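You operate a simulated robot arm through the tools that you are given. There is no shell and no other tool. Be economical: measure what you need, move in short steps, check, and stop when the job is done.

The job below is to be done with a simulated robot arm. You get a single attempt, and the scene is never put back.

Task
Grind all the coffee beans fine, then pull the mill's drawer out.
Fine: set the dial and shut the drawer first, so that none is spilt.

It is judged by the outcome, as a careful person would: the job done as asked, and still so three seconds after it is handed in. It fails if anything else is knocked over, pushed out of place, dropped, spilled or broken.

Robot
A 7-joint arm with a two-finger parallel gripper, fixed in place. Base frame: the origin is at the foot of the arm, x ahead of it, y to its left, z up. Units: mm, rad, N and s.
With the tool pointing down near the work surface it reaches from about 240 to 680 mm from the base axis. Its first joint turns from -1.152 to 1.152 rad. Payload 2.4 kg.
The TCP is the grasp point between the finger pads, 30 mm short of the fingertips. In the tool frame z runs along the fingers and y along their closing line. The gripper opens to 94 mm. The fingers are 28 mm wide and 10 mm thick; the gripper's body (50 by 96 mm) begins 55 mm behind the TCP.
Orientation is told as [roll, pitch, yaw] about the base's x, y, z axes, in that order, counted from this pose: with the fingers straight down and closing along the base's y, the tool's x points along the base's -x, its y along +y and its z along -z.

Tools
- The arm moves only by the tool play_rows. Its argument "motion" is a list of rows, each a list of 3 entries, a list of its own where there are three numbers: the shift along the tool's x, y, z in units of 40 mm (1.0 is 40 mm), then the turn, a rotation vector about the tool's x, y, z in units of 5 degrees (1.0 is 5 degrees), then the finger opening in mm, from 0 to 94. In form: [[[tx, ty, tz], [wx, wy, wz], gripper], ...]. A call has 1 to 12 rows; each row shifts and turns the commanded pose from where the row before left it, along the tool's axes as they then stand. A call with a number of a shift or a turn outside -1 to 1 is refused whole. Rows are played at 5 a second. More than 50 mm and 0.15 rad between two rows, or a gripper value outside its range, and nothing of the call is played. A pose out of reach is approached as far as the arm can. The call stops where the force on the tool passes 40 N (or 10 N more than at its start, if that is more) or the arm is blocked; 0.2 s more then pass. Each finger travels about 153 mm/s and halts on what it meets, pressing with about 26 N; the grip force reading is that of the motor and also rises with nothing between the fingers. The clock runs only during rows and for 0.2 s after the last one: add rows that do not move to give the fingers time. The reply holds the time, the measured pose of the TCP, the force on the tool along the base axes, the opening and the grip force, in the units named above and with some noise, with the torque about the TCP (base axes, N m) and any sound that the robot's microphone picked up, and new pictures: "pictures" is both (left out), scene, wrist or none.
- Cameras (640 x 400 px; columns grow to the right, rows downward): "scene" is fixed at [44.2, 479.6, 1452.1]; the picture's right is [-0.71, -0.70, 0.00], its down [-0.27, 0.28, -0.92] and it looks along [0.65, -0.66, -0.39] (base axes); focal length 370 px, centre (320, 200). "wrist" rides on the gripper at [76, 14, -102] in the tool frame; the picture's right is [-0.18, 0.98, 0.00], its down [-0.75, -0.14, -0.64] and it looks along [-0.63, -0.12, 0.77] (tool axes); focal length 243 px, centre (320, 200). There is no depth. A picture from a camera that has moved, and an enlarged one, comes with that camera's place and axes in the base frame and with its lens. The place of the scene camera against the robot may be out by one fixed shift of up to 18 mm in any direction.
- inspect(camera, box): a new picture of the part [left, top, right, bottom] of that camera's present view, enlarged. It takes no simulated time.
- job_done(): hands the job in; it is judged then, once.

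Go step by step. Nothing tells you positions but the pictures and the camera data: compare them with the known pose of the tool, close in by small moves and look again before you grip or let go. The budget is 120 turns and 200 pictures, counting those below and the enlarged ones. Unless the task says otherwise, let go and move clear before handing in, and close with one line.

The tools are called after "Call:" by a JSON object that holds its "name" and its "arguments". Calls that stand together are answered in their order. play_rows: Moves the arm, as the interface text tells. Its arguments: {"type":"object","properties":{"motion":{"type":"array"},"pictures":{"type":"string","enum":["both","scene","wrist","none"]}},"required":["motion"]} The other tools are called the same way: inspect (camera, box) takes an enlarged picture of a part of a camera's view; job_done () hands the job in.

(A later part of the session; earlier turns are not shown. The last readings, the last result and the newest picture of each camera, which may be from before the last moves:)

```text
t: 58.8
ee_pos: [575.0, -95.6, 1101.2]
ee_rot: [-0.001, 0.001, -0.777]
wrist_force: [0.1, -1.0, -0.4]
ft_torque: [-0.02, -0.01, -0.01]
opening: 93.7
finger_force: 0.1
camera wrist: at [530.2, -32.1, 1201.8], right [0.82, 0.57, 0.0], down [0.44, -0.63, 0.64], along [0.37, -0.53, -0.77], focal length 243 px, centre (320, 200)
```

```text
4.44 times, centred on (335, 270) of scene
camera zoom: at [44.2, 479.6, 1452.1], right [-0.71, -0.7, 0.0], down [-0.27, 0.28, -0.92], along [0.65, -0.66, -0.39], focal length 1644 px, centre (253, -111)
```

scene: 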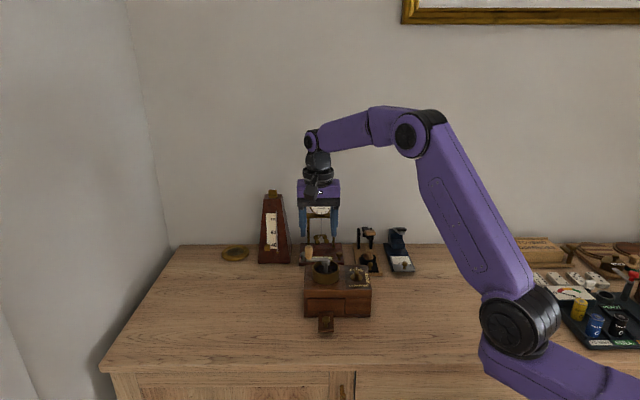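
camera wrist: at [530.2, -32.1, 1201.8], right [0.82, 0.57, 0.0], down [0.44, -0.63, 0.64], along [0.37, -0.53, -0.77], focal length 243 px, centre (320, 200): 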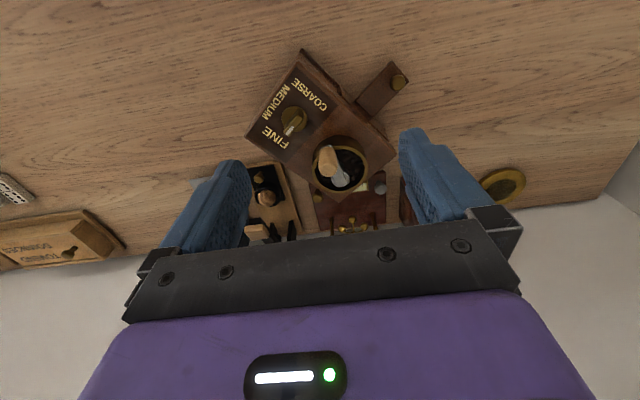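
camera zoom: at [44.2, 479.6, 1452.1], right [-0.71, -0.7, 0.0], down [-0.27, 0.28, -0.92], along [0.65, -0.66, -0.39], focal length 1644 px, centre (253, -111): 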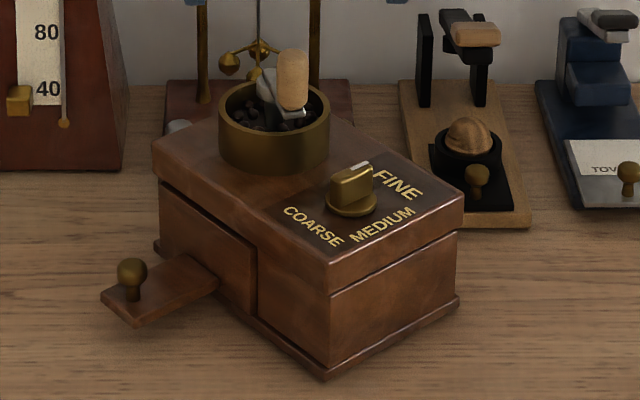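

The crank dragged the mill toward the clock and turned it by about 45°; nothing else has moved and the drawer is still shut. I'll grip the hopper cup from above and bring the mill back.

Call:
{"name": "play_rows", "arguments": {"motion": [[[-0.75, 0.07, 0], [0, 0, 0], 94], [[-0.75, 0.07, 0.2], [0, 0, 0], 94], [[-0.7, 0.06, 0.6], [0, 0, 0], 94], [[0, 0, 0], [0, 0, 0], 94]]}}

Call:
{"name": "inspect", "arguments": {"camera": "wrist", "box": [220, 60, 420, 220]}}

Call:
{"name": "inspect", "arguments": {"camera": "scene", "box": [290, 200, 370, 290]}}

```text
t: 59.8
ee_pos: [642.5, -150.1, 1065.8]
ee_rot: [0.0, -0.001, -0.774]
wrist_force: [-0.1, 0.8, -0.2]
ft_torque: [0.01, 0.01, -0.01]
opening: 93.9
finger_force: 0.1
camera wrist: at [598.0, -85.7, 1167.8], right [0.82, 0.57, 0.0], down [0.44, -0.63, 0.64], along [0.37, -0.53, -0.77], focal length 243 px, centre (320, 200)
```

scene: 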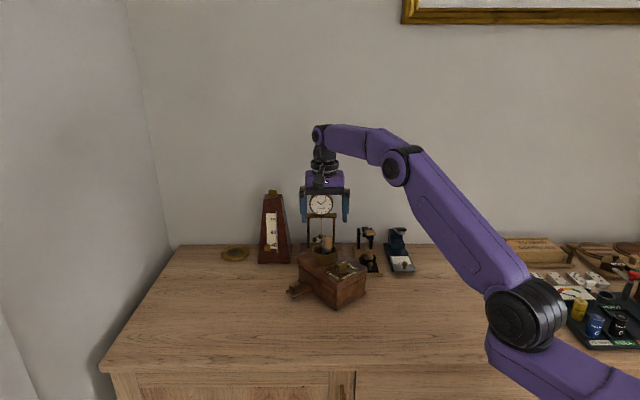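
wrist: 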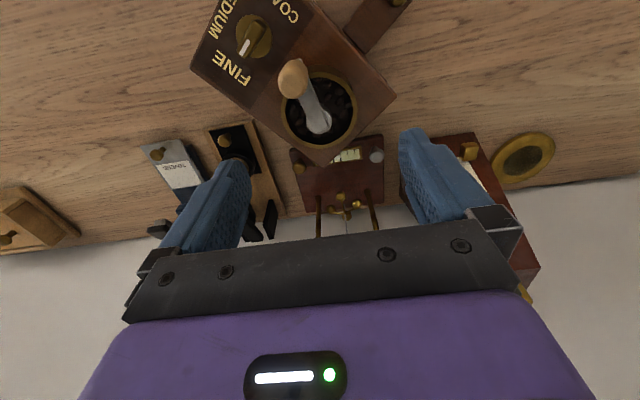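

```text
2.50 times, centred on (320, 140) of wrist
camera zoom: at [598.0, -85.7, 1167.8], right [0.82, 0.57, 0.0], down [0.44, -0.63, 0.64], along [0.37, -0.53, -0.77], focal length 606 px, centre (320, 350)
```

zoom: 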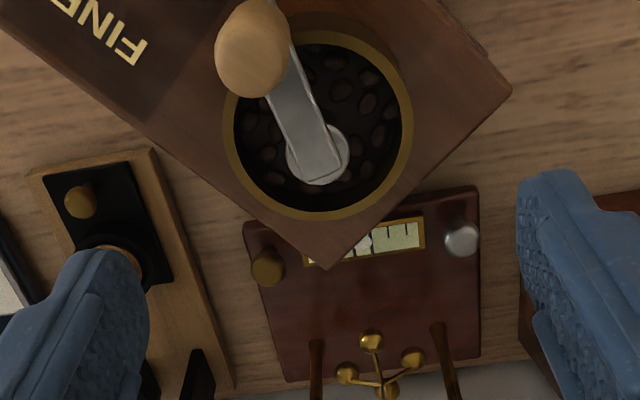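

```text
4.44 times, centred on (330, 245) of scene
camera zoom: at [44.2, 479.6, 1452.1], right [-0.71, -0.7, 0.0], down [-0.27, 0.28, -0.92], along [0.65, -0.66, -0.39], focal length 1644 px, centre (276, 0)
```

zoom: 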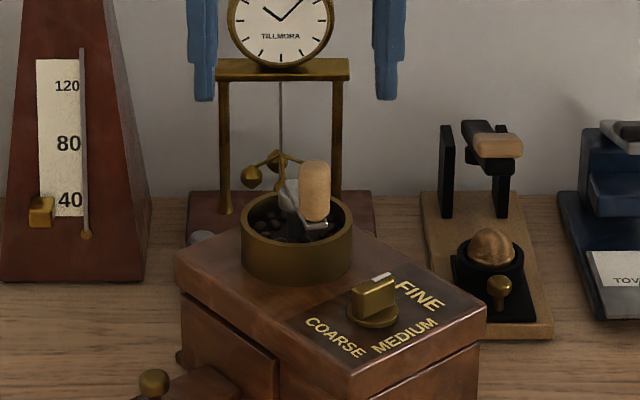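

Call:
{"name": "play_rows", "arguments": {"motion": [[[-0.05, -0.016, 0.8], [0, 0, 0], 94], [[0, 0, 0.8], [0, 0, 0], 94], [[0, 0, 0.5], [0, 0, 0], 94], [[0, 0, 0], [0, 0, 0], 94]], "pictures": "wrist"}}

Call:
{"name": "inspect", "arguments": {"camera": "scene", "box": [290, 200, 370, 290]}}

```text
t: 60.8
ee_pos: [643.4, -151.9, 982.2]
ee_rot: [-0.001, 0.0, -0.777]
wrist_force: [0.6, 0.6, 0.0]
ft_torque: [-0.01, 0.03, -0.01]
opening: 94.0
finger_force: 0.2
camera wrist: at [598.1, -88.3, 1083.9], right [0.82, 0.57, 0.0], down [0.44, -0.63, 0.64], along [0.37, -0.53, -0.77], focal length 243 px, centre (320, 200)
```

wrist: 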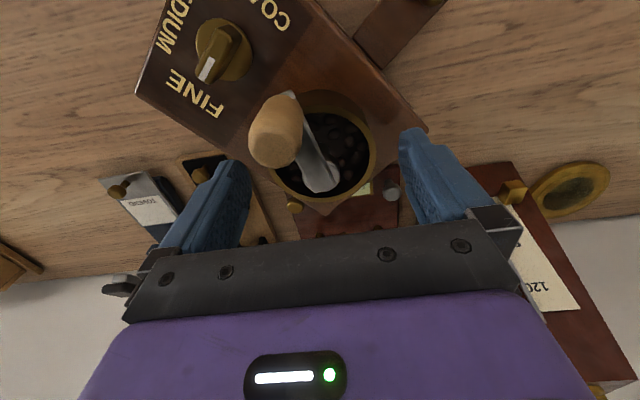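

```text
4.44 times, centred on (330, 245) of scene
camera zoom: at [44.2, 479.6, 1452.1], right [-0.71, -0.7, 0.0], down [-0.27, 0.28, -0.92], along [0.65, -0.66, -0.39], focal length 1644 px, centre (276, 0)
```

zoom: 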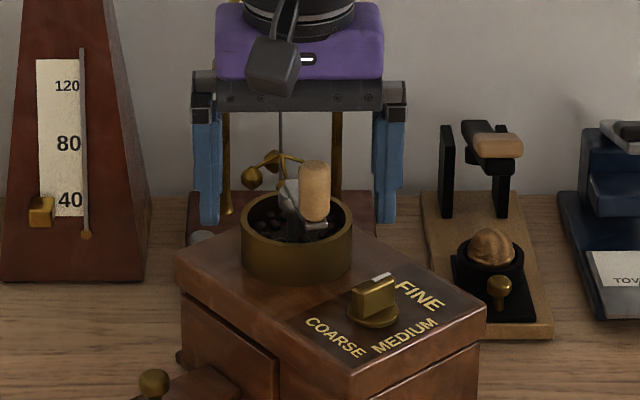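

Call:
{"name": "inspect", "arguments": {"camera": "wrist", "box": [240, 70, 420, 220]}}

```text
2.67 times, centred on (330, 145) of wrist
camera zoom: at [598.1, -88.3, 1083.9], right [0.82, 0.57, 0.0], down [0.44, -0.63, 0.64], along [0.37, -0.53, -0.77], focal length 647 px, centre (293, 347)
```

zoom: 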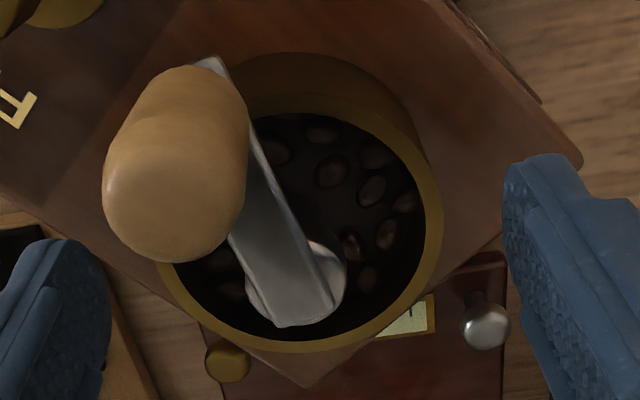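

Call:
{"name": "play_rows", "arguments": {"motion": [[[0.02, 0, 0.35], [0, 0, 0], 94], [[0, 0, 0.28], [0, 0, 0], 94], [[0, 0, 0], [0, 0, 0], 84], [[0, 0, 0], [0, 0, 0], 78], [[0, 0, 0], [0, 0, 0], 78]], "pictures": "wrist"}}

Call:
{"name": "inspect", "arguments": {"camera": "scene", "box": [290, 200, 370, 290]}}

```text
t: 62.0
ee_pos: [640.7, -152.4, 957.1]
ee_rot: [0.0, 0.0, -0.777]
wrist_force: [0.0, 0.1, -0.7]
ft_torque: [-0.02, 0.02, 0.01]
opening: 77.9
finger_force: 0.0
camera wrist: at [597.5, -88.8, 1059.2], right [0.82, 0.57, 0.0], down [0.44, -0.63, 0.64], along [0.37, -0.53, -0.77], focal length 243 px, centre (320, 200)
```

wrist: 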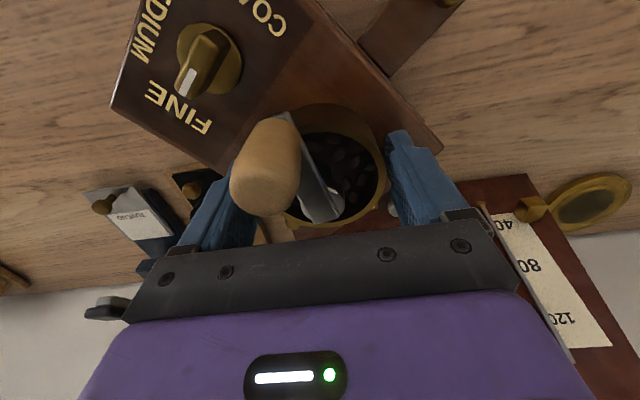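

```text
4.44 times, centred on (330, 245) of scene
camera zoom: at [44.2, 479.6, 1452.1], right [-0.71, -0.7, 0.0], down [-0.27, 0.28, -0.92], along [0.65, -0.66, -0.39], focal length 1644 px, centre (276, 0)
```

zoom: 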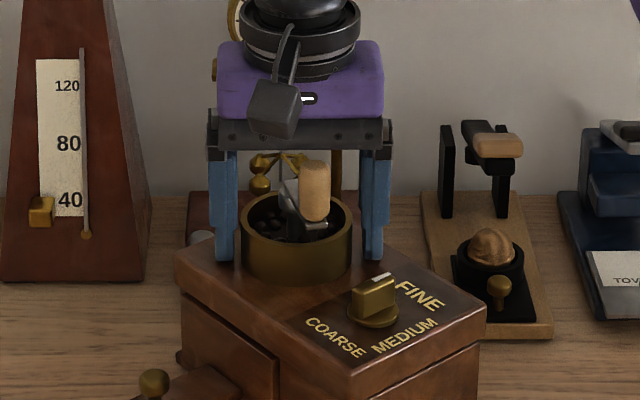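

Call:
{"name": "play_rows", "arguments": {"motion": [[[0, 0, 0], [0, 0, 0], 72], [[0, 0, 0], [0, 0, 0], 50], [[0, 0, 0], [0, 0, 0], 50]], "pictures": "none"}}

Call:
{"name": "play_rows", "arguments": {"motion": [[[0.25, 0, 0], [0, 0, 0], 50], [[0.25, 0, 0], [0, 0, 0], 50], [[0, 0, 0], [0, 0, 0], 50]], "pictures": "none"}}

Call:
{"name": "inspect", "arguments": {"camera": "scene", "box": [290, 220, 370, 310]}}

```text
t: 62.8
ee_pos: [642.7, -151.5, 957.5]
ee_rot: [0.002, -0.002, -0.775]
wrist_force: [0.5, 5.7, 13.6]
ft_torque: [-0.54, 0.56, -0.35]
opening: 71.1
finger_force: 18.7
```

```text
t: 63.6
ee_pos: [628.3, -142.0, 958.0]
ee_rot: [0.003, -0.008, -0.782]
wrist_force: [9.8, -10.2, 16.9]
ft_torque: [-0.34, -0.55, -0.53]
opening: 69.3
finger_force: 25.7
```

```text
4.44 times, centred on (330, 265) of scene
camera zoom: at [44.1, 479.4, 1452.1], right [-0.71, -0.7, 0.0], down [-0.27, 0.28, -0.92], along [0.65, -0.66, -0.39], focal length 1644 px, centre (276, -89)
```

zoom: 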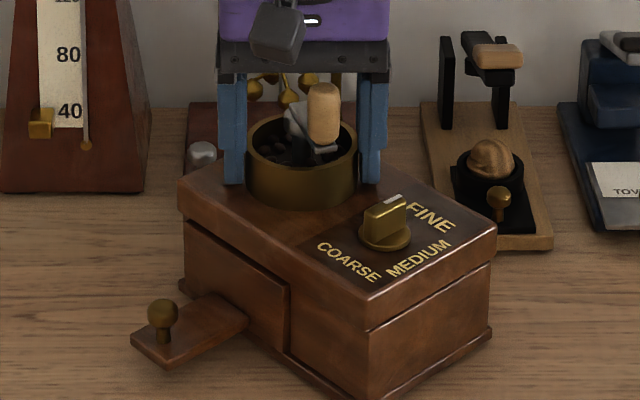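

Call:
{"name": "play_rows", "arguments": {"motion": [[[0.25, 0, -0.025], [0, 0, 0], 50], [[0.25, 0, 0], [0, 0, 0], 50], [[0.25, 0, 0], [0, 0, 0], 50], [[0.25, 0, 0], [0, 0, 0], 50], [[0, 0, 0], [0, 0, 0], 50]], "pictures": "none"}}

Call:
{"name": "inspect", "arguments": {"camera": "scene", "box": [290, 220, 370, 310]}}

```text
t: 64.8
ee_pos: [601.1, -111.5, 959.4]
ee_rot: [0.004, -0.007, -0.778]
wrist_force: [13.1, -11.5, 19.1]
ft_torque: [-0.22, 0.11, 0.03]
opening: 67.9
finger_force: 25.5
```

```text
4.44 times, centred on (330, 265) of scene
camera zoom: at [44.2, 479.3, 1452.2], right [-0.71, -0.7, 0.0], down [-0.27, 0.28, -0.92], along [0.65, -0.66, -0.39], focal length 1644 px, centre (276, -89)
```

zoom: 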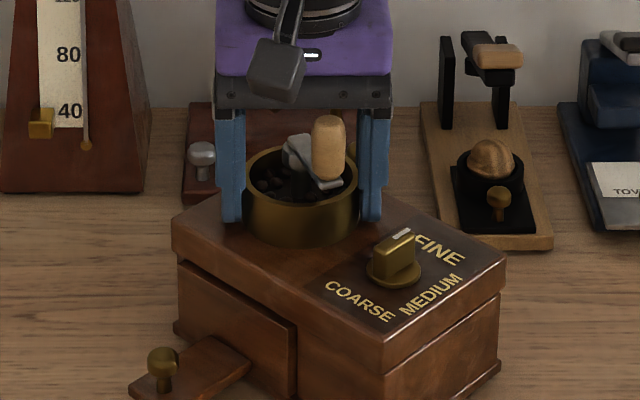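

Call:
{"name": "play_rows", "arguments": {"motion": [[[0.25, 0, -0.025], [0, 0, 0], 50], [[0.25, 0, 0], [0, 0, 0], 50], [[0.22, 0, 0], [0, 0, 0], 50], [[0, 0, 0], [0, 0, 0], 50]], "pictures": "none"}}

Call:
{"name": "play_rows", "arguments": {"motion": [[[0, 0, 0], [0, 0, -0.8], 50], [[0, 0, 0], [0, 0, -0.8], 50], [[0, 0, 0], [0, 0, -0.8], 50], [[0, 0, 0], [0, 0, -0.8], 50], [[0, 0, 0], [0, 0, 0], 50]], "pictures": "wrist"}}

Call:
{"name": "inspect", "arguments": {"camera": "scene", "box": [290, 230, 380, 330]}}

```text
t: 65.8
ee_pos: [578.6, -90.1, 958.5]
ee_rot: [-0.001, 0.002, -0.778]
wrist_force: [9.3, -5.4, 0.9]
ft_torque: [0.29, -0.17, -0.07]
opening: 68.0
finger_force: 26.0
```

```text
t: 67.0
ee_pos: [578.0, -90.2, 959.2]
ee_rot: [-0.001, 0.002, -0.497]
wrist_force: [-1.7, 1.5, 0.4]
ft_torque: [0.41, 0.23, -0.61]
opening: 68.3
finger_force: 26.1
camera wrist: at [518.9, -41.5, 1061.0], right [0.63, 0.78, 0.0], down [0.6, -0.48, 0.64], along [0.5, -0.4, -0.77], focal length 243 px, centre (320, 200)
```

wrist: 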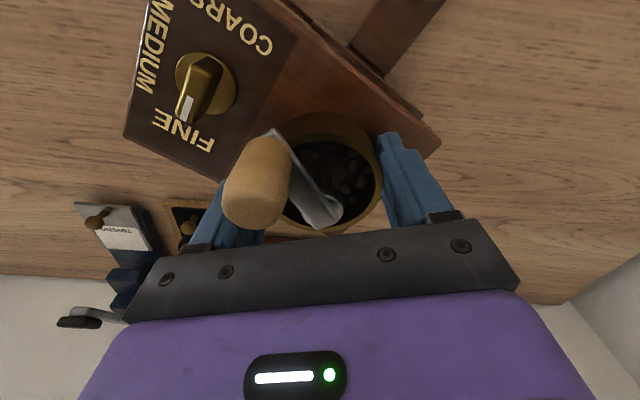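

```text
4.00 times, centred on (335, 280) of scene
camera zoom: at [44.1, 479.6, 1452.1], right [-0.71, -0.7, 0.0], down [-0.27, 0.28, -0.92], along [0.65, -0.66, -0.39], focal length 1479 px, centre (260, -120)
```

zoom: 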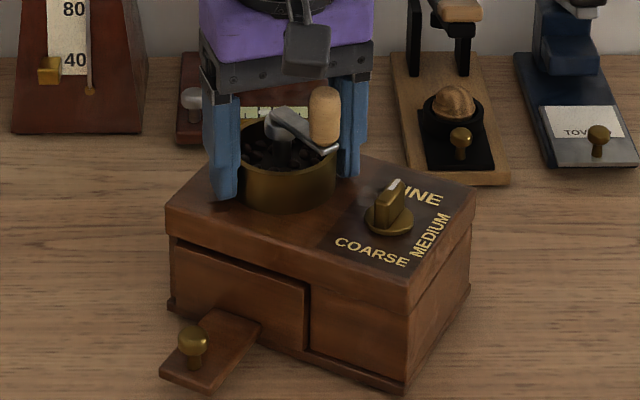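

Call:
{"name": "play_rows", "arguments": {"motion": [[[0, 0, 0], [0, 0, -0.8], 50], [[0, 0, 0], [0, 0, -0.8], 50], [[0, 0, 0], [0, 0, -0.8], 50], [[0, 0, 0], [0, 0, -0.8], 50], [[0, 0, 0], [0, 0, -0.8], 50], [[0, 0, 0], [0, 0, 0], 50]], "pictures": "wrist"}}

Call:
{"name": "inspect", "arguments": {"camera": "scene", "box": [290, 230, 380, 330]}}

```text
t: 68.4
ee_pos: [579.6, -91.9, 958.7]
ee_rot: [0.0, 0.0, -0.147]
wrist_force: [-2.6, 0.5, -4.9]
ft_torque: [-0.04, 0.02, -0.3]
opening: 68.1
finger_force: 26.1
camera wrist: at [505.5, -65.2, 1060.9], right [0.33, 0.95, 0.0], down [0.73, -0.25, 0.64], along [0.61, -0.21, -0.77], focal length 243 px, centre (320, 200)
```

wrist: 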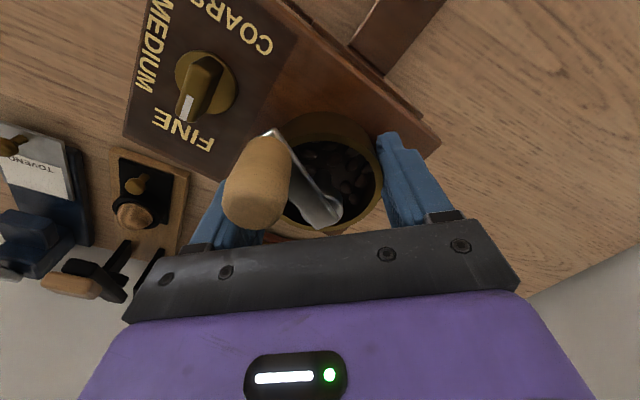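

```text
4.00 times, centred on (335, 280) of scene
camera zoom: at [44.2, 479.6, 1452.1], right [-0.71, -0.7, 0.0], down [-0.27, 0.28, -0.92], along [0.65, -0.66, -0.39], focal length 1479 px, centre (260, -120)
```

zoom: 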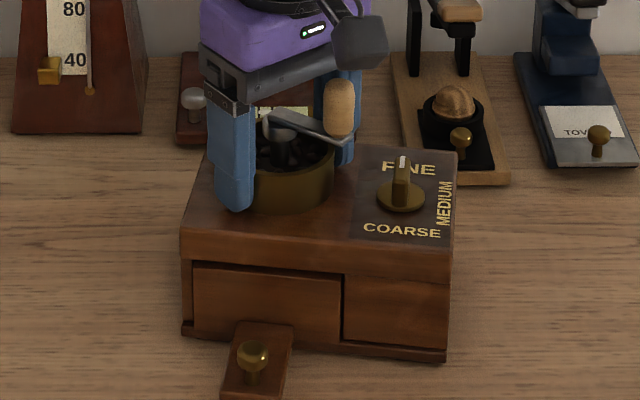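

Call:
{"name": "play_rows", "arguments": {"motion": [[[0, 0, 0], [0, 0, -0.9], 50], [[0, 0, 0], [0, 0, -0.9], 50], [[0, 0, 0], [0, 0, 0], 50]], "pictures": "none"}}

Call:
{"name": "inspect", "arguments": {"camera": "scene", "box": [290, 230, 380, 330]}}

```text
t: 69.2
ee_pos: [579.3, -90.2, 958.9]
ee_rot: [0.001, 0.002, 0.012]
wrist_force: [-2.7, -1.5, -8.4]
ft_torque: [0.03, -0.19, -0.2]
opening: 68.2
finger_force: 25.7
```

```text
4.00 times, centred on (335, 280) of scene
camera zoom: at [44.3, 479.5, 1452.1], right [-0.71, -0.7, 0.0], down [-0.27, 0.28, -0.92], along [0.65, -0.66, -0.39], focal length 1479 px, centre (260, -120)
```

zoom: 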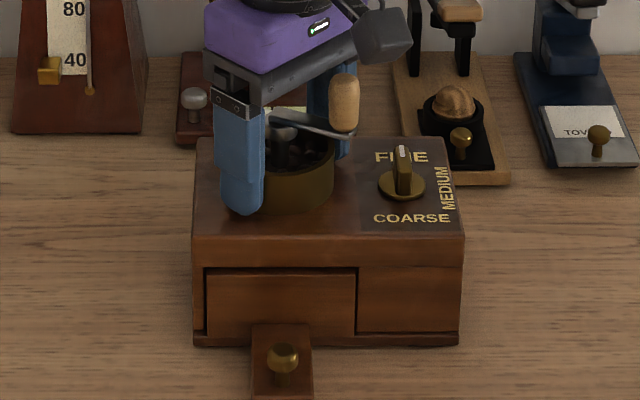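

The mill is back in its original pose. I'll release and look at the crank again.

Call:
{"name": "play_rows", "arguments": {"motion": [[[0, 0, 0], [0, 0, 0], 80], [[0, 0, 0], [0, 0, 0], 94], [[0, 0, -0.7], [0, 0, 0], 94], [[0, 0, -1], [0, 0, 0], 94], [[0, 0, -1], [0, 0, 0], 94], [[0, 0, 0], [0, 0, 1], 94], [[0, 0, 0], [0, 0, 1], 94], [[0, 0, 0], [0, 0, 1], 94], [[0, 0, 0], [0, 0, 1], 94], [[0, 0, 0], [0, 0, 1], 94], [[0, 0, 0], [0, 0, 1], 94]], "pictures": "none"}}

Call:
{"name": "play_rows", "arguments": {"motion": [[[0.2, 0, 0], [0, 0, 1], 60], [[0.2, 0, 0], [0, 0, 1], 60], [[0.2, 0, 0], [0, 0, 1], 60], [[0, 0, 0], [0, 0, 0], 60]], "pictures": "wrist"}}

Call:
{"name": "inspect", "arguments": {"camera": "wrist", "box": [220, 60, 420, 220]}}

Call:
{"name": "inspect", "arguments": {"camera": "scene", "box": [290, 230, 380, 330]}}

```text
t: 71.6
ee_pos: [580.7, -89.4, 1066.8]
ee_rot: [0.0, 0.001, -0.516]
wrist_force: [0.0, 0.5, -0.1]
ft_torque: [-0.01, 0.0, -0.01]
opening: 94.1
finger_force: 0.0
```

```text
t: 72.6
ee_pos: [559.0, -77.1, 1066.6]
ee_rot: [-0.001, -0.001, -0.779]
wrist_force: [-0.4, -0.3, 0.7]
ft_torque: [0.0, -0.01, 0.01]
opening: 60.1
finger_force: 0.1
camera wrist: at [514.9, -13.3, 1168.8], right [0.82, 0.57, 0.0], down [0.44, -0.63, 0.64], along [0.37, -0.53, -0.77], focal length 243 px, centre (320, 200)
```

wrist: 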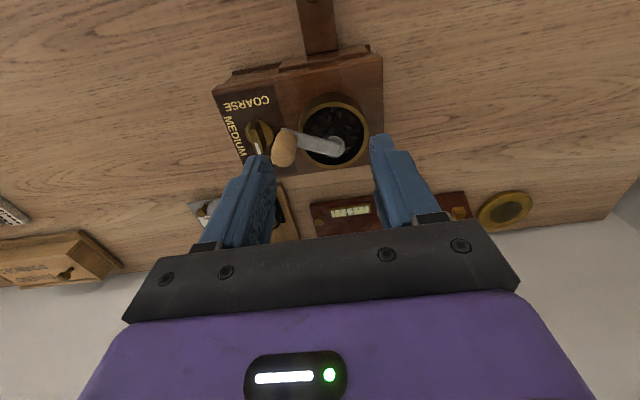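

```text
2.50 times, centred on (320, 140) of wrist
camera zoom: at [514.9, -13.3, 1168.8], right [0.82, 0.57, 0.0], down [0.44, -0.63, 0.64], along [0.37, -0.53, -0.77], focal length 606 px, centre (320, 350)
```

zoom: 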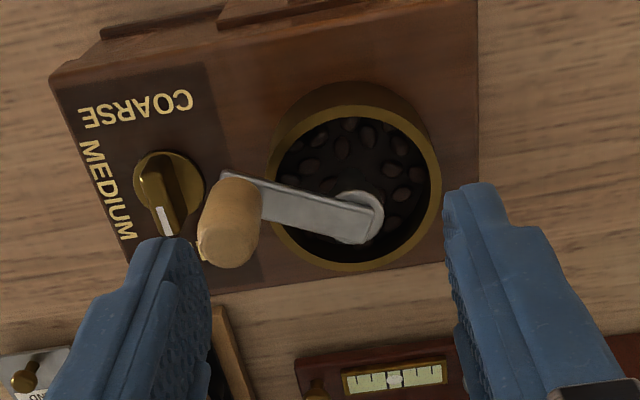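

```text
4.00 times, centred on (335, 280) of scene
camera zoom: at [44.2, 479.6, 1452.1], right [-0.71, -0.7, 0.0], down [-0.27, 0.28, -0.92], along [0.65, -0.66, -0.39], focal length 1479 px, centre (260, -120)
```

zoom: 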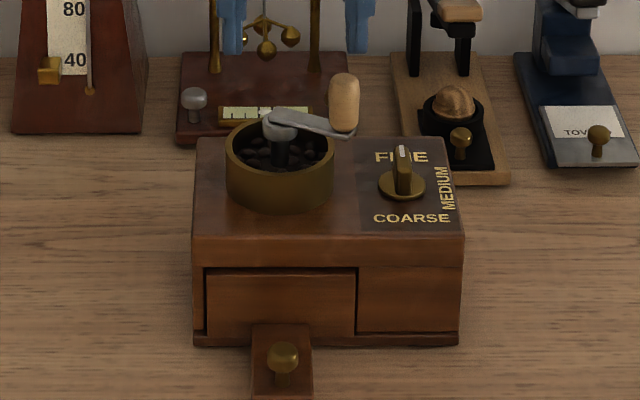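

Call:
{"name": "play_rows", "arguments": {"motion": [[[-0.23, -0.787, 0], [0, 0, 0], 50], [[0, 0, 0.7], [0, 0, 0], 44], [[0, 0, 0.64], [0, 0, 0], 40], [[0, 0, 0], [0, 0, 0], 34]], "pictures": "wrist"}}

Call:
{"name": "inspect", "arguments": {"camera": "wrist", "box": [220, 80, 420, 220]}}

```text
t: 73.6
ee_pos: [545.9, -107.0, 1012.5]
ee_rot: [0.0, -0.002, -0.778]
wrist_force: [-0.9, -0.3, 0.8]
ft_torque: [-0.02, 0.02, -0.02]
opening: 34.2
finger_force: 0.2
camera wrist: at [500.6, -42.4, 1116.0], right [0.82, 0.57, 0.0], down [0.44, -0.63, 0.64], along [0.37, -0.53, -0.77], focal length 243 px, centre (320, 200)
```

wrist: 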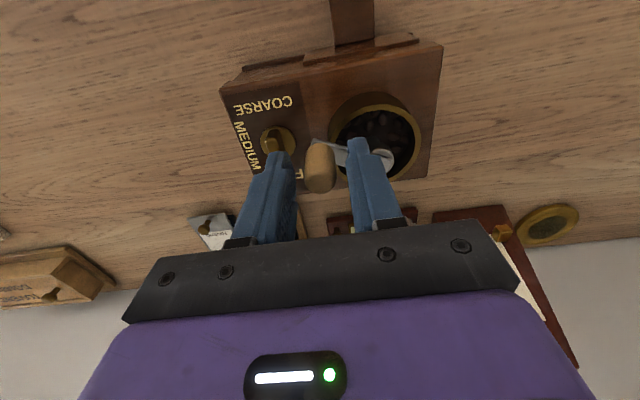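

```text
2.86 times, centred on (320, 150) of wrist
camera zoom: at [500.6, -42.4, 1116.0], right [0.82, 0.57, 0.0], down [0.44, -0.63, 0.64], along [0.37, -0.53, -0.77], focal length 693 px, centre (320, 343)
```

zoom: 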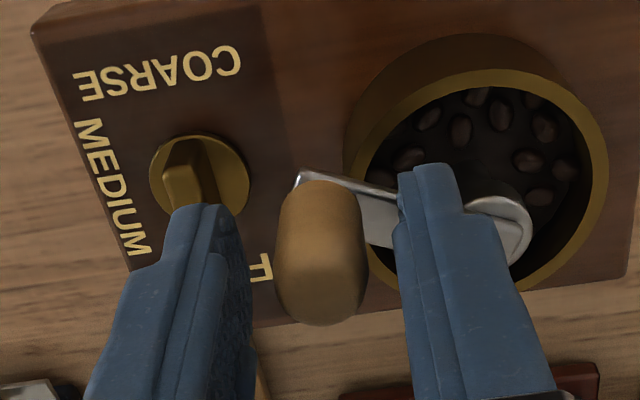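

Call:
{"name": "play_rows", "arguments": {"motion": [[[0, 0, 0], [0, 0, 0], 24], [[0, 0, 0], [0, 0, 0], 0], [[0, 0, 0], [0, 0, 0], 0], [[0, 0, 0.03], [0, 0, 0], 0], [[0, 0, 0], [0, 0, 0], 0]], "pictures": "none"}}

Call:
{"name": "play_rows", "arguments": {"motion": [[[0.1625, 0.086, 0], [0, 0, 0], 0], [[0.145, 0.113, 0], [0, 0, 0], 0], [[0.123, 0.1365, 0], [0, 0, 0], 0], [[0, 0, 0], [0, 0, 0], 0]], "pictures": "none"}}

Call:
{"name": "inspect", "arguments": {"camera": "scene", "box": [290, 230, 380, 330]}}

```text
t: 74.8
ee_pos: [545.8, -106.9, 1014.4]
ee_rot: [0.002, -0.001, -0.777]
wrist_force: [3.1, 1.4, 14.2]
ft_torque: [0.45, 0.37, -0.02]
opening: 17.8
finger_force: 25.5
```

```text
t: 75.8
ee_pos: [542.4, -85.1, 1013.8]
ee_rot: [-0.001, -0.003, -0.778]
wrist_force: [10.1, -1.8, 17.9]
ft_torque: [-0.24, -0.32, -0.02]
opening: 18.0
finger_force: 25.9
```

```text
4.00 times, centred on (335, 280) of scene
camera zoom: at [44.1, 479.6, 1452.1], right [-0.71, -0.7, 0.0], down [-0.27, 0.28, -0.92], along [0.65, -0.66, -0.39], focal length 1479 px, centre (260, -120)
```

zoom: 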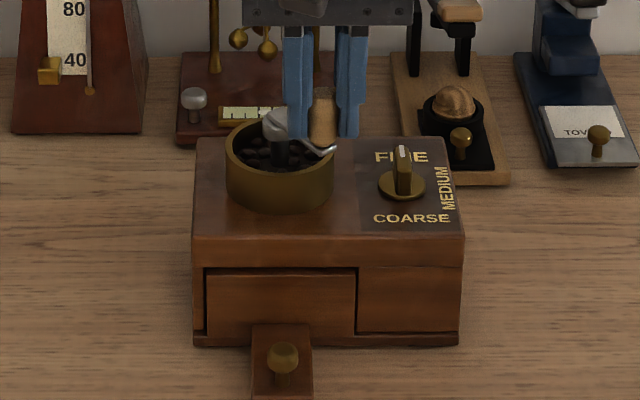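

Call:
{"name": "play_rows", "arguments": {"motion": [[[-0.018, 0.018, 0], [0, 0, 0], 0], [[0.098, 0.156, 0], [0, 0, 0], 0], [[0.069, 0.17, 0], [0, 0, 0], 0], [[0.0385, 0.18, 0], [0, 0, 0], 0], [[0, 0, 0], [0, 0, 0], 0]], "pictures": "none"}}

```text
t: 77.0
ee_pos: [549.8, -64.6, 1012.4]
ee_rot: [-0.001, 0.001, -0.776]
wrist_force: [6.4, -6.2, 15.3]
ft_torque: [-0.32, -0.34, 0.0]
opening: 17.7
finger_force: 25.8
```

Call:
{"name": "play_rows", "arguments": {"motion": [[[-0.025, 0.003, 0], [0, 0, 0], 0], [[0.006, 0.174, 0], [0, 0, 0], 0], [[-0.024, 0.173, 0], [0, 0, 0], 0], [[-0.0536, 0.166, 0], [0, 0, 0], 0], [[0, 0, 0], [0, 0, 0], 0]], "pictures": "none"}}

Call:
{"name": "inspect", "arguments": {"camera": "scene", "box": [290, 230, 380, 330]}}

```text
t: 78.2
ee_pos: [568.0, -51.9, 1010.7]
ee_rot: [0.0, 0.002, -0.777]
wrist_force: [1.5, -3.5, 12.8]
ft_torque: [0.31, 0.34, -0.02]
opening: 17.9
finger_force: 26.4
```

```text
4.00 times, centred on (335, 280) of scene
camera zoom: at [44.0, 479.5, 1452.1], right [-0.71, -0.7, 0.0], down [-0.27, 0.28, -0.92], along [0.65, -0.66, -0.39], focal length 1479 px, centre (260, -120)
```

zoom: 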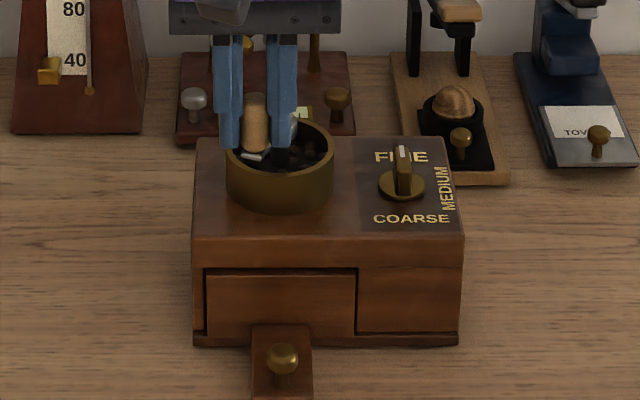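

Call:
{"name": "play_rows", "arguments": {"motion": [[[-0.009, -0.004, 0], [0, 0, 0], 0], [[-0.09, 0.148, 0], [0, 0, 0], 0], [[-0.115, 0.13, 0], [0, 0, 0], 0], [[-0.1355, 0.108, 0], [0, 0, 0], 0], [[-0.152, 0.083, 0], [0, 0, 0], 0], [[0, 0, 0], [0, 0, 0], 0]], "pictures": "none"}}

```text
t: 79.6
ee_pos: [595.8, -53.9, 1010.7]
ee_rot: [0.0, 0.0, -0.776]
wrist_force: [1.4, 6.4, -0.4]
ft_torque: [0.14, 0.12, 0.0]
opening: 18.0
finger_force: 25.9
```

Call:
{"name": "play_rows", "arguments": {"motion": [[[0.006, 0.014, 0.03], [0, 0, 0], 0], [[0, 0, 0.03], [0, 0, 0], 0], [[0, 0, 0], [0, 0, 0], 0]], "pictures": "none"}}

```text
t: 80.4
ee_pos: [596.7, -52.8, 1011.4]
ee_rot: [0.002, -0.006, -0.776]
wrist_force: [1.4, 4.0, 21.1]
ft_torque: [0.23, 0.17, 0.02]
opening: 17.8
finger_force: 26.0
```

Call:
{"name": "play_rows", "arguments": {"motion": [[[-0.164, 0.055, 0], [0, 0, 0], 0], [[-0.171, 0.026, 0], [0, 0, 0], 0], [[-0.173, -0.0045, 0], [0, 0, 0], 0], [[-0.17, -0.0345, 0], [0, 0, 0], 0], [[0, 0, 0], [0, 0, 0], 0]], "pictures": "none"}}

Call:
{"name": "inspect", "arguments": {"camera": "scene", "box": [290, 230, 380, 330]}}

```text
t: 81.6
ee_pos: [617.1, -71.5, 1011.3]
ee_rot: [0.001, -0.002, -0.776]
wrist_force: [12.0, 10.4, 12.5]
ft_torque: [-0.04, -0.13, -0.04]
opening: 18.2
finger_force: 26.5
```

```text
4.00 times, centred on (335, 280) of scene
camera zoom: at [44.3, 479.9, 1452.0], right [-0.71, -0.7, 0.0], down [-0.27, 0.28, -0.92], along [0.65, -0.66, -0.39], focal length 1479 px, centre (260, -120)
```

zoom: 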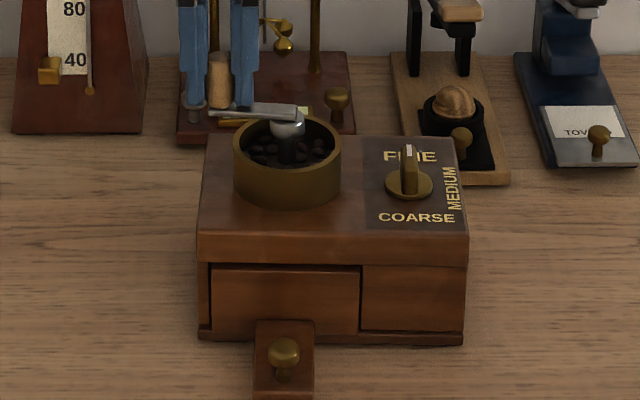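

Call:
{"name": "play_rows", "arguments": {"motion": [[[-0.0136, 0.04, 0.015], [0, 0, 0], 0], [[-0.17, -0.062, 0], [0, 0, 0], 0], [[-0.157, -0.091, 0], [0, 0, 0], 0], [[-0.139, -0.1165, 0], [0, 0, 0], 0], [[0, 0, 0], [0, 0, 0], 0]], "pictures": "none"}}

```text
t: 82.8
ee_pos: [624.5, -92.9, 1009.9]
ee_rot: [0.002, -0.003, -0.779]
wrist_force: [15.3, 1.1, 13.8]
ft_torque: [-0.03, -0.19, 0.01]
opening: 17.7
finger_force: 26.1
```

Call:
{"name": "play_rows", "arguments": {"motion": [[[-0.04, 0.04, 0], [0, 0, 0], 0], [[0, 0, 0], [0, 0, 0], 0]], "pictures": "none"}}

Call:
{"name": "inspect", "arguments": {"camera": "scene", "box": [290, 230, 380, 330]}}

```text
t: 83.4
ee_pos: [623.4, -92.9, 1009.8]
ee_rot: [-0.002, 0.002, -0.779]
wrist_force: [-7.6, -1.6, 24.6]
ft_torque: [-0.06, 0.02, 0.04]
opening: 18.3
finger_force: 26.1
```

```text
4.00 times, centred on (335, 280) of scene
camera zoom: at [43.4, 479.6, 1452.1], right [-0.71, -0.7, 0.0], down [-0.27, 0.28, -0.92], along [0.65, -0.66, -0.39], focal length 1479 px, centre (260, -120)
```

zoom: 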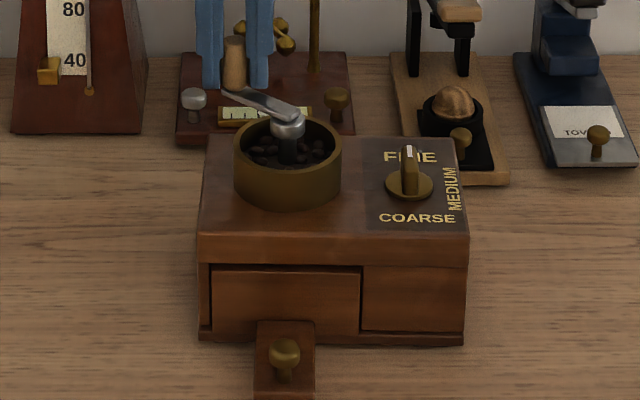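

Call:
{"name": "play_rows", "arguments": {"motion": [[[0.014, -0.014, 0], [0, 0, 0], 0], [[-0.117, -0.142, 0], [0, 0, 0], 0], [[-0.09, -0.16, 0], [0, 0, 0], 0], [[-0.061, -0.173, 0], [0, 0, 0], 0], [[0, 0, 0], [0, 0, 0], 0]], "pictures": "none"}}

```text
t: 84.6
ee_pos: [621.4, -114.3, 1009.2]
ee_rot: [0.002, -0.006, -0.78]
wrist_force: [13.8, -6.5, 15.8]
ft_torque: [-0.28, -0.33, 0.0]
opening: 18.3
finger_force: 25.9
```

Call:
{"name": "play_rows", "arguments": {"motion": [[[-0.035, 0.013, 0], [0, 0, 0], 0], [[-0.046, -0.178, 0], [0, 0, 0], 0], [[-0.014, -0.183, 0], [0, 0, 0], 0], [[0.018, -0.183, 0], [0, 0, 0], 0], [[0, 0, 0], [0, 0, 0], 0]], "pictures": "none"}}

```text
t: 85.8
ee_pos: [606.4, -129.6, 1010.5]
ee_rot: [-0.001, 0.0, -0.779]
wrist_force: [6.3, -11.0, 14.9]
ft_torque: [-0.35, -0.35, 0.03]
opening: 18.2
finger_force: 26.1
```

Call:
{"name": "play_rows", "arguments": {"motion": [[[-0.03, -0.006, 0], [0, 0, 0], 0], [[0.033, -0.18, 0], [0, 0, 0], 0], [[0.064, -0.172, 0], [0, 0, 0], 0], [[0.093, -0.158, 0], [0, 0, 0], 0], [[0, 0, 0], [0, 0, 0], 0]], "pictures": "none"}}

Call:
{"name": "inspect", "arguments": {"camera": "scene", "box": [290, 230, 380, 330]}}

```text
t: 87.0
ee_pos: [587.7, -137.7, 1009.7]
ee_rot: [0.0, -0.001, -0.774]
wrist_force: [-1.4, 3.1, 27.3]
ft_torque: [0.27, 0.25, 0.03]
opening: 18.3
finger_force: 26.0
```

```text
4.00 times, centred on (335, 280) of scene
camera zoom: at [43.6, 479.8, 1452.0], right [-0.71, -0.7, 0.0], down [-0.27, 0.28, -0.92], along [0.65, -0.66, -0.39], focal length 1479 px, centre (260, -120)
```

zoom: 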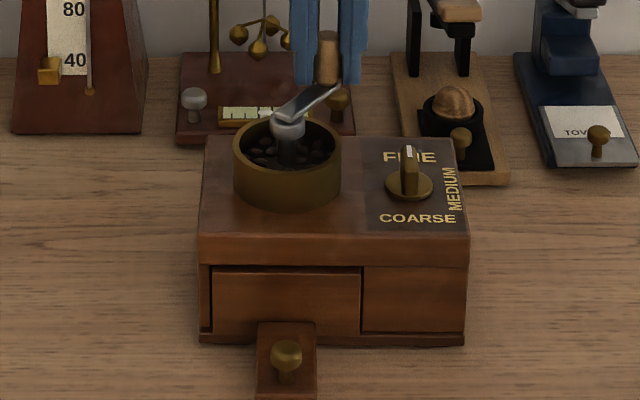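

Call:
{"name": "play_rows", "arguments": {"motion": [[[0.1206, -0.141, -0.015], [0, 0, 0], 0], [[0.143, -0.118, 0], [0, 0, 0], 0], [[0.1616, -0.0915, 0], [0, 0, 0], 0], [[0, 0, 0], [0, 0, 0], 0]], "pictures": "none"}}

```text
t: 88.0
ee_pos: [564.6, -136.0, 1009.7]
ee_rot: [0.0, 0.002, -0.775]
wrist_force: [4.2, 12.3, 12.4]
ft_torque: [0.0, -0.22, 0.02]
opening: 18.4
finger_force: 26.0
```

Call:
{"name": "play_rows", "arguments": {"motion": [[[0.012, 0.03, 0], [0, 0, 0], 0], [[0.178, -0.051, 0], [0, 0, 0], 0], [[0.184, -0.0194, 0], [0, 0, 0], 0], [[0.185, 0.013, 0], [0, 0, 0], 0], [[0, 0, 0], [0, 0, 0], 0]], "pictures": "none"}}

Call:
{"name": "inspect", "arguments": {"camera": "scene", "box": [290, 230, 380, 330]}}

```text
t: 89.2
ee_pos: [548.5, -123.8, 1009.3]
ee_rot: [-0.002, 0.0, -0.776]
wrist_force: [3.3, 3.4, 0.5]
ft_torque: [-0.39, -0.37, 0.07]
opening: 18.6
finger_force: 25.8
```

```text
4.00 times, centred on (335, 280) of scene
camera zoom: at [44.2, 479.7, 1452.0], right [-0.71, -0.7, 0.0], down [-0.27, 0.28, -0.92], along [0.65, -0.66, -0.39], focal length 1479 px, centre (260, -120)
```

zoom: 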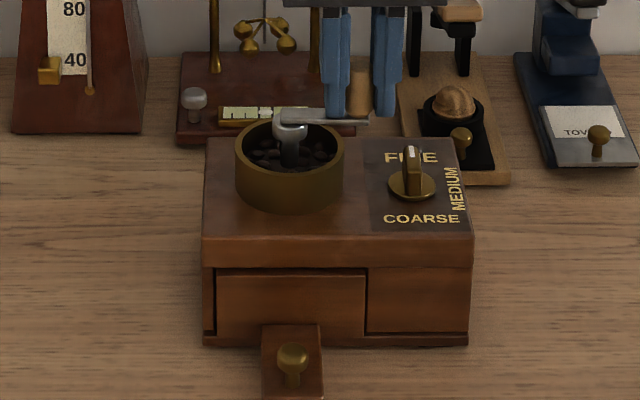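

Call:
{"name": "inspect", "arguments": {"camera": "scene", "box": [308, 255, 348, 287]}}

Call:
{"name": "play_rows", "arguments": {"motion": [[[0.005, 0.01, 0.05], [0, 0, 0], 0], [[0.18, 0.045, 0], [0, 0, 0], 0], [[0.169, 0.075, 0], [0, 0, 0], 0], [[0.1535, 0.104, 0], [0, 0, 0], 0], [[0, 0, 0], [0, 0, 0], 0]], "pictures": "none"}}

```text
12.50 times, centred on (328, 271) of scene
camera zoom: at [44.2, 479.7, 1452.0], right [-0.71, -0.7, 0.0], down [-0.27, 0.28, -0.92], along [0.65, -0.66, -0.39], focal length 4623 px, centre (220, -688)
```

zoom: 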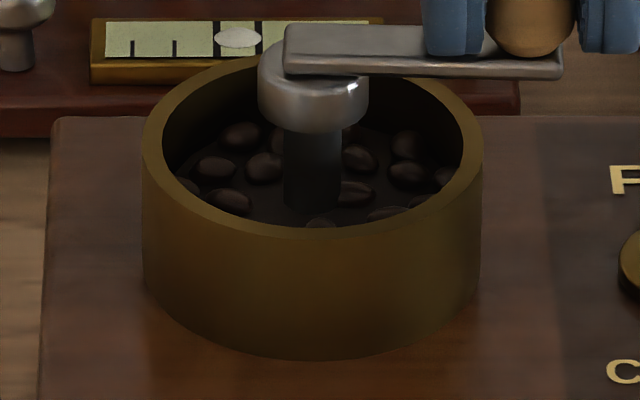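

```text
t: 90.4
ee_pos: [539.8, -101.7, 1008.2]
ee_rot: [-0.002, -0.001, -0.778]
wrist_force: [-15.1, -9.7, 25.5]
ft_torque: [-0.5, -0.44, -0.26]
opening: 18.4
finger_force: 26.1
```

Call:
{"name": "play_rows", "arguments": {"motion": [[[0.02, -0.026, -0.01], [0, 0, 0], 0], [[-0.1535, -0.104, 0], [0, 0, 0], 0], [[-0.169, -0.075, 0], [0, 0, 0], 0], [[-0.18, -0.045, 0], [0, 0, 0], 0], [[0, 0, 0], [0, 0, 0], 0]], "pictures": "none"}}

```text
t: 91.6
ee_pos: [546.1, -120.3, 1009.0]
ee_rot: [0.001, 0.0, -0.774]
wrist_force: [3.0, 10.5, 7.9]
ft_torque: [-0.1, -0.59, 0.31]
opening: 18.3
finger_force: 25.9
```

Call:
{"name": "play_rows", "arguments": {"motion": [[[0.01, 0.05, 0.03], [0, 0, 0], 0], [[0.275, 0.07, 0], [0, 0, 0], 0], [[0.248, 0.1385, 0], [0, 0, 0], 0], [[0.2035, 0.198, 0], [0, 0, 0], 0], [[0.145, 0.244, 0], [0, 0, 0], 0], [[0.077, 0.273, 0], [0, 0, 0], 0], [[0.004, 0.284, 0], [0, 0, 0], 0], [[0, 0, 0], [0, 0, 0], 0]], "pictures": "none"}}

Call:
{"name": "inspect", "arguments": {"camera": "scene", "box": [290, 230, 380, 330]}}

```text
t: 93.4
ee_pos: [555.1, -59.0, 1007.4]
ee_rot: [-0.002, 0.0, -0.778]
wrist_force: [3.2, -9.9, 5.8]
ft_torque: [-0.66, -0.3, -0.12]
opening: 18.5
finger_force: 25.7
```

```text
4.00 times, centred on (335, 280) of scene
camera zoom: at [44.2, 479.3, 1452.2], right [-0.71, -0.7, 0.0], down [-0.27, 0.28, -0.92], along [0.65, -0.66, -0.39], focal length 1479 px, centre (260, -120)
```

zoom: 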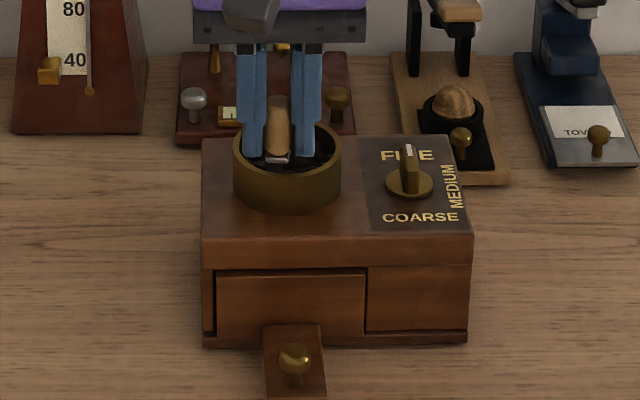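

Call:
{"name": "play_rows", "arguments": {"motion": [[[-0.025, 0, 0.03], [0, 0, 0], 0], [[-0.07, 0.272, 0], [0, 0, 0], 0], [[-0.1385, 0.243, 0], [0, 0, 0], 0], [[-0.198, 0.199, 0], [0, 0, 0], 0], [[-0.244, 0.145, 0], [0, 0, 0], 0], [[-0.273, 0.077, 0], [0, 0, 0], 0], [[-0.284, 0.004, 0], [0, 0, 0], 0], [[0, 0, 0], [0, 0, 0], 0]], "pictures": "none"}}

Call:
{"name": "inspect", "arguments": {"camera": "scene", "box": [290, 230, 380, 330]}}

```text
t: 95.2
ee_pos: [616.9, -65.7, 1005.3]
ee_rot: [0.001, -0.001, -0.775]
wrist_force: [-0.8, 1.0, -0.6]
ft_torque: [0.02, 0.0, 0.01]
opening: 0.0
finger_force: 26.2
```

```text
4.00 times, centred on (335, 280) of scene
camera zoom: at [44.2, 479.6, 1452.1], right [-0.71, -0.7, 0.0], down [-0.27, 0.28, -0.92], along [0.65, -0.66, -0.39], focal length 1479 px, centre (260, -120)
```

zoom: 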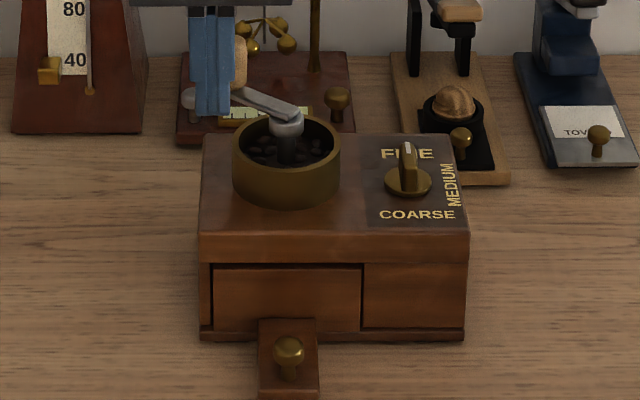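

The handle slipped out of the grip. I'll lift and check the beans and crank.

Call:
{"name": "play_rows", "arguments": {"motion": [[[0, 0, -0.9], [0, 0, 0], 0], [[0, 0, -0.6], [0, 0, 0], 50], [[0.4, 0, 0], [0, 0, 0], 50], [[0, 0, 0], [0, 0, 0], 50]], "pictures": "none"}}

Call:
{"name": "inspect", "arguments": {"camera": "wrist", "box": [220, 60, 420, 220]}}

Call:
{"name": "inspect", "arguments": {"camera": "scene", "box": [308, 255, 348, 287]}}

```text
t: 96.2
ee_pos: [604.3, -55.0, 1064.5]
ee_rot: [0.0, 0.0, -0.777]
wrist_force: [0.0, 0.6, -0.2]
ft_torque: [0.02, -0.02, -0.02]
opening: 50.0
finger_force: 0.0
```

```text
2.50 times, centred on (320, 140) of wrist
camera zoom: at [560.8, 9.0, 1167.2], right [0.82, 0.57, 0.0], down [0.44, -0.63, 0.64], along [0.37, -0.53, -0.77], focal length 606 px, centre (320, 350)
```

zoom: 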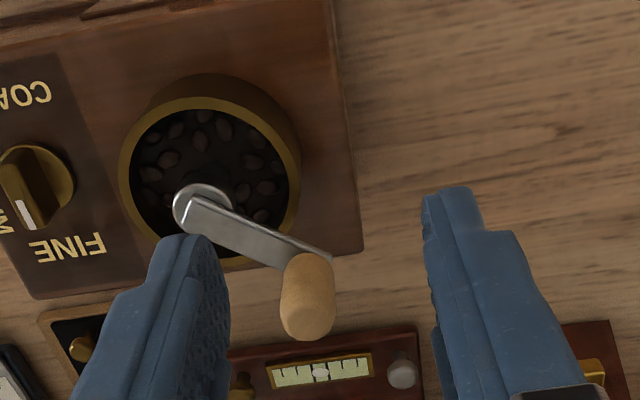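

```text
12.50 times, centred on (328, 271) of scene
camera zoom: at [44.2, 479.6, 1452.1], right [-0.71, -0.7, 0.0], down [-0.27, 0.28, -0.92], along [0.65, -0.66, -0.39], focal length 4623 px, centre (220, -688)
```

zoom: 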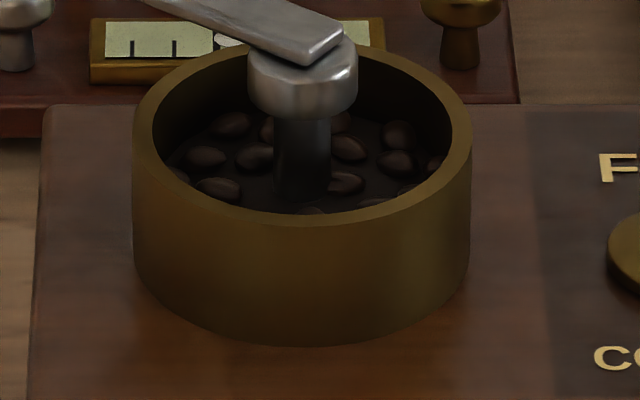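

Call:
{"name": "play_rows", "arguments": {"motion": [[[-0.5, -0.13, 0], [0, 0, 0], 50], [[-0.5, -0.13, 0.3], [0, 0, 0], 44], [[0, 0, 0.9], [0, 0, 0], 36], [[0, 0, 0], [0, 0, 0], 34]], "pictures": "none"}}

Call:
{"name": "inspect", "arguments": {"camera": "wrist", "box": [220, 80, 420, 220]}}

Call:
{"name": "inspect", "arguments": {"camera": "scene", "box": [290, 210, 370, 290]}}

```text
t: 97.2
ee_pos: [627.5, -91.5, 1016.5]
ee_rot: [-0.001, -0.001, -0.777]
wrist_force: [1.0, -0.4, 0.3]
ft_torque: [0.0, 0.0, 0.0]
opening: 34.1
finger_force: 0.1
```

```text
2.86 times, centred on (320, 150) of wrist
camera zoom: at [583.3, -28.5, 1118.3], right [0.82, 0.57, 0.0], down [0.44, -0.63, 0.64], along [0.37, -0.53, -0.77], focal length 693 px, centre (320, 343)
```

zoom: 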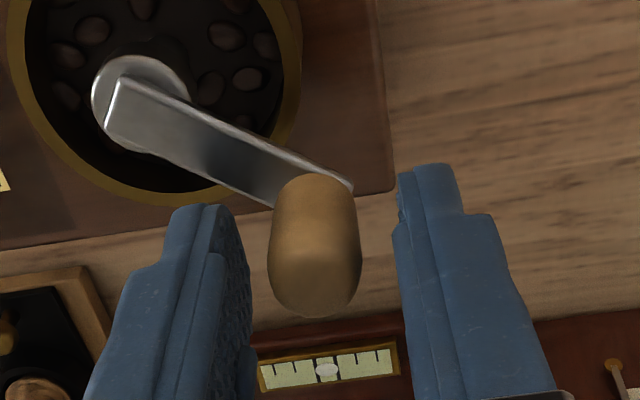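

```text
5.00 times, centred on (330, 250) of scene
camera zoom: at [44.2, 479.6, 1452.1], right [-0.71, -0.7, 0.0], down [-0.27, 0.28, -0.92], along [0.65, -0.66, -0.39], focal length 1849 px, centre (270, -50)
```

zoom: 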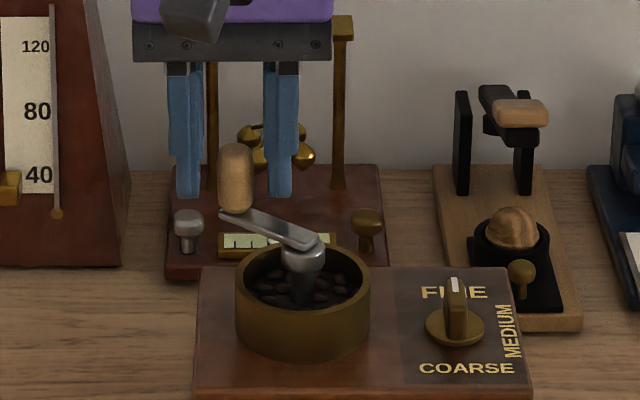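

Call:
{"name": "play_rows", "arguments": {"motion": [[[0, -0.015, 0], [0, 0, 0], 20], [[0, 0, 0], [0, 0, 0], 0], [[0, 0, 0.03], [0, 0, 0], 0], [[-0.1905, -0.204, 0], [0, 0, 0], 0], [[-0.131, -0.2466, 0], [0, 0, 0], 0], [[-0.063, -0.272, 0], [0, 0, 0], 0], [[0.01, -0.279, 0], [0, 0, 0], 0], [[0.082, -0.267, 0], [0, 0, 0], 0], [[0.148, -0.237, 0], [0, 0, 0], 0], [[0, 0, 0], [0, 0, 0], 0]], "pictures": "none"}}

Call:
{"name": "inspect", "arguments": {"camera": "scene", "box": [290, 230, 380, 330]}}

```text
t: 99.4
ee_pos: [588.8, -138.4, 1016.7]
ee_rot: [0.002, -0.004, -0.776]
wrist_force: [1.9, -2.7, 23.1]
ft_torque: [-0.11, 0.01, -0.01]
opening: 18.0
finger_force: 26.3
```

```text
4.00 times, centred on (335, 280) of scene
camera zoom: at [43.8, 479.6, 1452.1], right [-0.71, -0.7, 0.0], down [-0.27, 0.28, -0.92], along [0.65, -0.66, -0.39], focal length 1479 px, centre (260, -120)
```

zoom: 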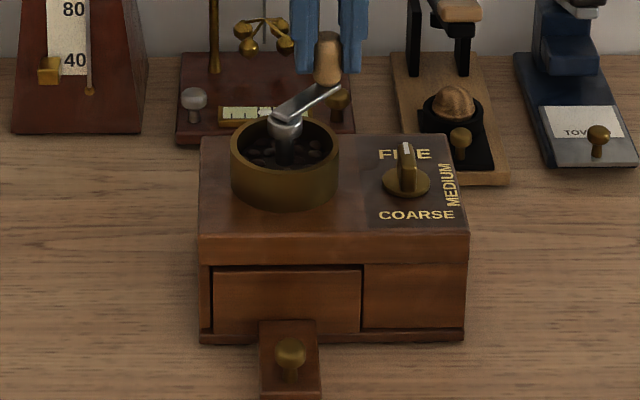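

Call:
{"name": "play_rows", "arguments": {"motion": [[[0.204, -0.1905, 0], [0, 0, 0], 0], [[0.2466, -0.131, 0], [0, 0, 0], 0], [[0.272, -0.063, 0], [0, 0, 0], 0], [[0.279, 0.01, 0], [0, 0, 0], 0], [[0.267, 0.082, 0], [0, 0, 0], 0], [[0.237, 0.148, 0], [0, 0, 0], 0], [[0, 0, 0], [0, 0, 0], 0]], "pictures": "none"}}

Call:
{"name": "play_rows", "arguments": {"motion": [[[0.1905, 0.204, 0], [0, 0, 0], 0], [[0.131, 0.2466, 0], [0, 0, 0], 0], [[0.063, 0.272, 0], [0, 0, 0], 0], [[-0.01, 0.279, 0], [0, 0, 0], 0], [[-0.082, 0.267, 0], [0, 0, 0], 0], [[-0.148, 0.237, 0], [0, 0, 0], 0], [[0, 0, 0], [0, 0, 0], 0]], "pictures": "none"}}

Call:
{"name": "inspect", "arguments": {"camera": "scene", "box": [290, 230, 380, 330]}}

```text
t: 101.0
ee_pos: [539.1, -98.5, 1015.3]
ee_rot: [-0.002, 0.002, -0.776]
wrist_force: [5.0, 1.4, 3.5]
ft_torque: [0.12, 0.02, 0.01]
opening: 18.2
finger_force: 26.7
```

```text
t: 102.6
ee_pos: [579.0, -53.5, 1016.5]
ee_rot: [-0.002, 0.0, -0.776]
wrist_force: [0.5, -2.0, 1.2]
ft_torque: [0.13, -0.02, 0.01]
opening: 17.7
finger_force: 25.9
```

```text
4.00 times, centred on (335, 280) of scene
camera zoom: at [44.4, 479.5, 1452.1], right [-0.71, -0.7, 0.0], down [-0.27, 0.28, -0.92], along [0.65, -0.66, -0.39], focal length 1479 px, centre (260, -120)
```

zoom: 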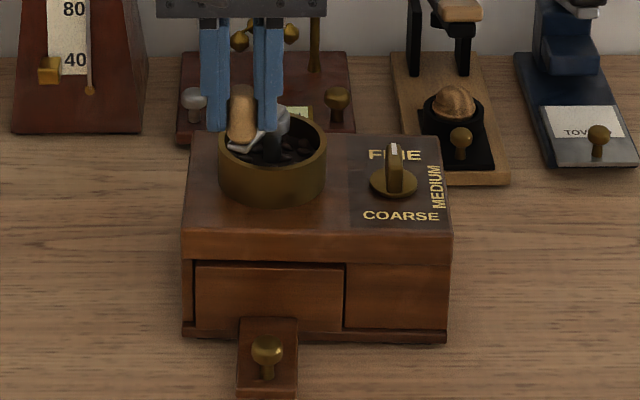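

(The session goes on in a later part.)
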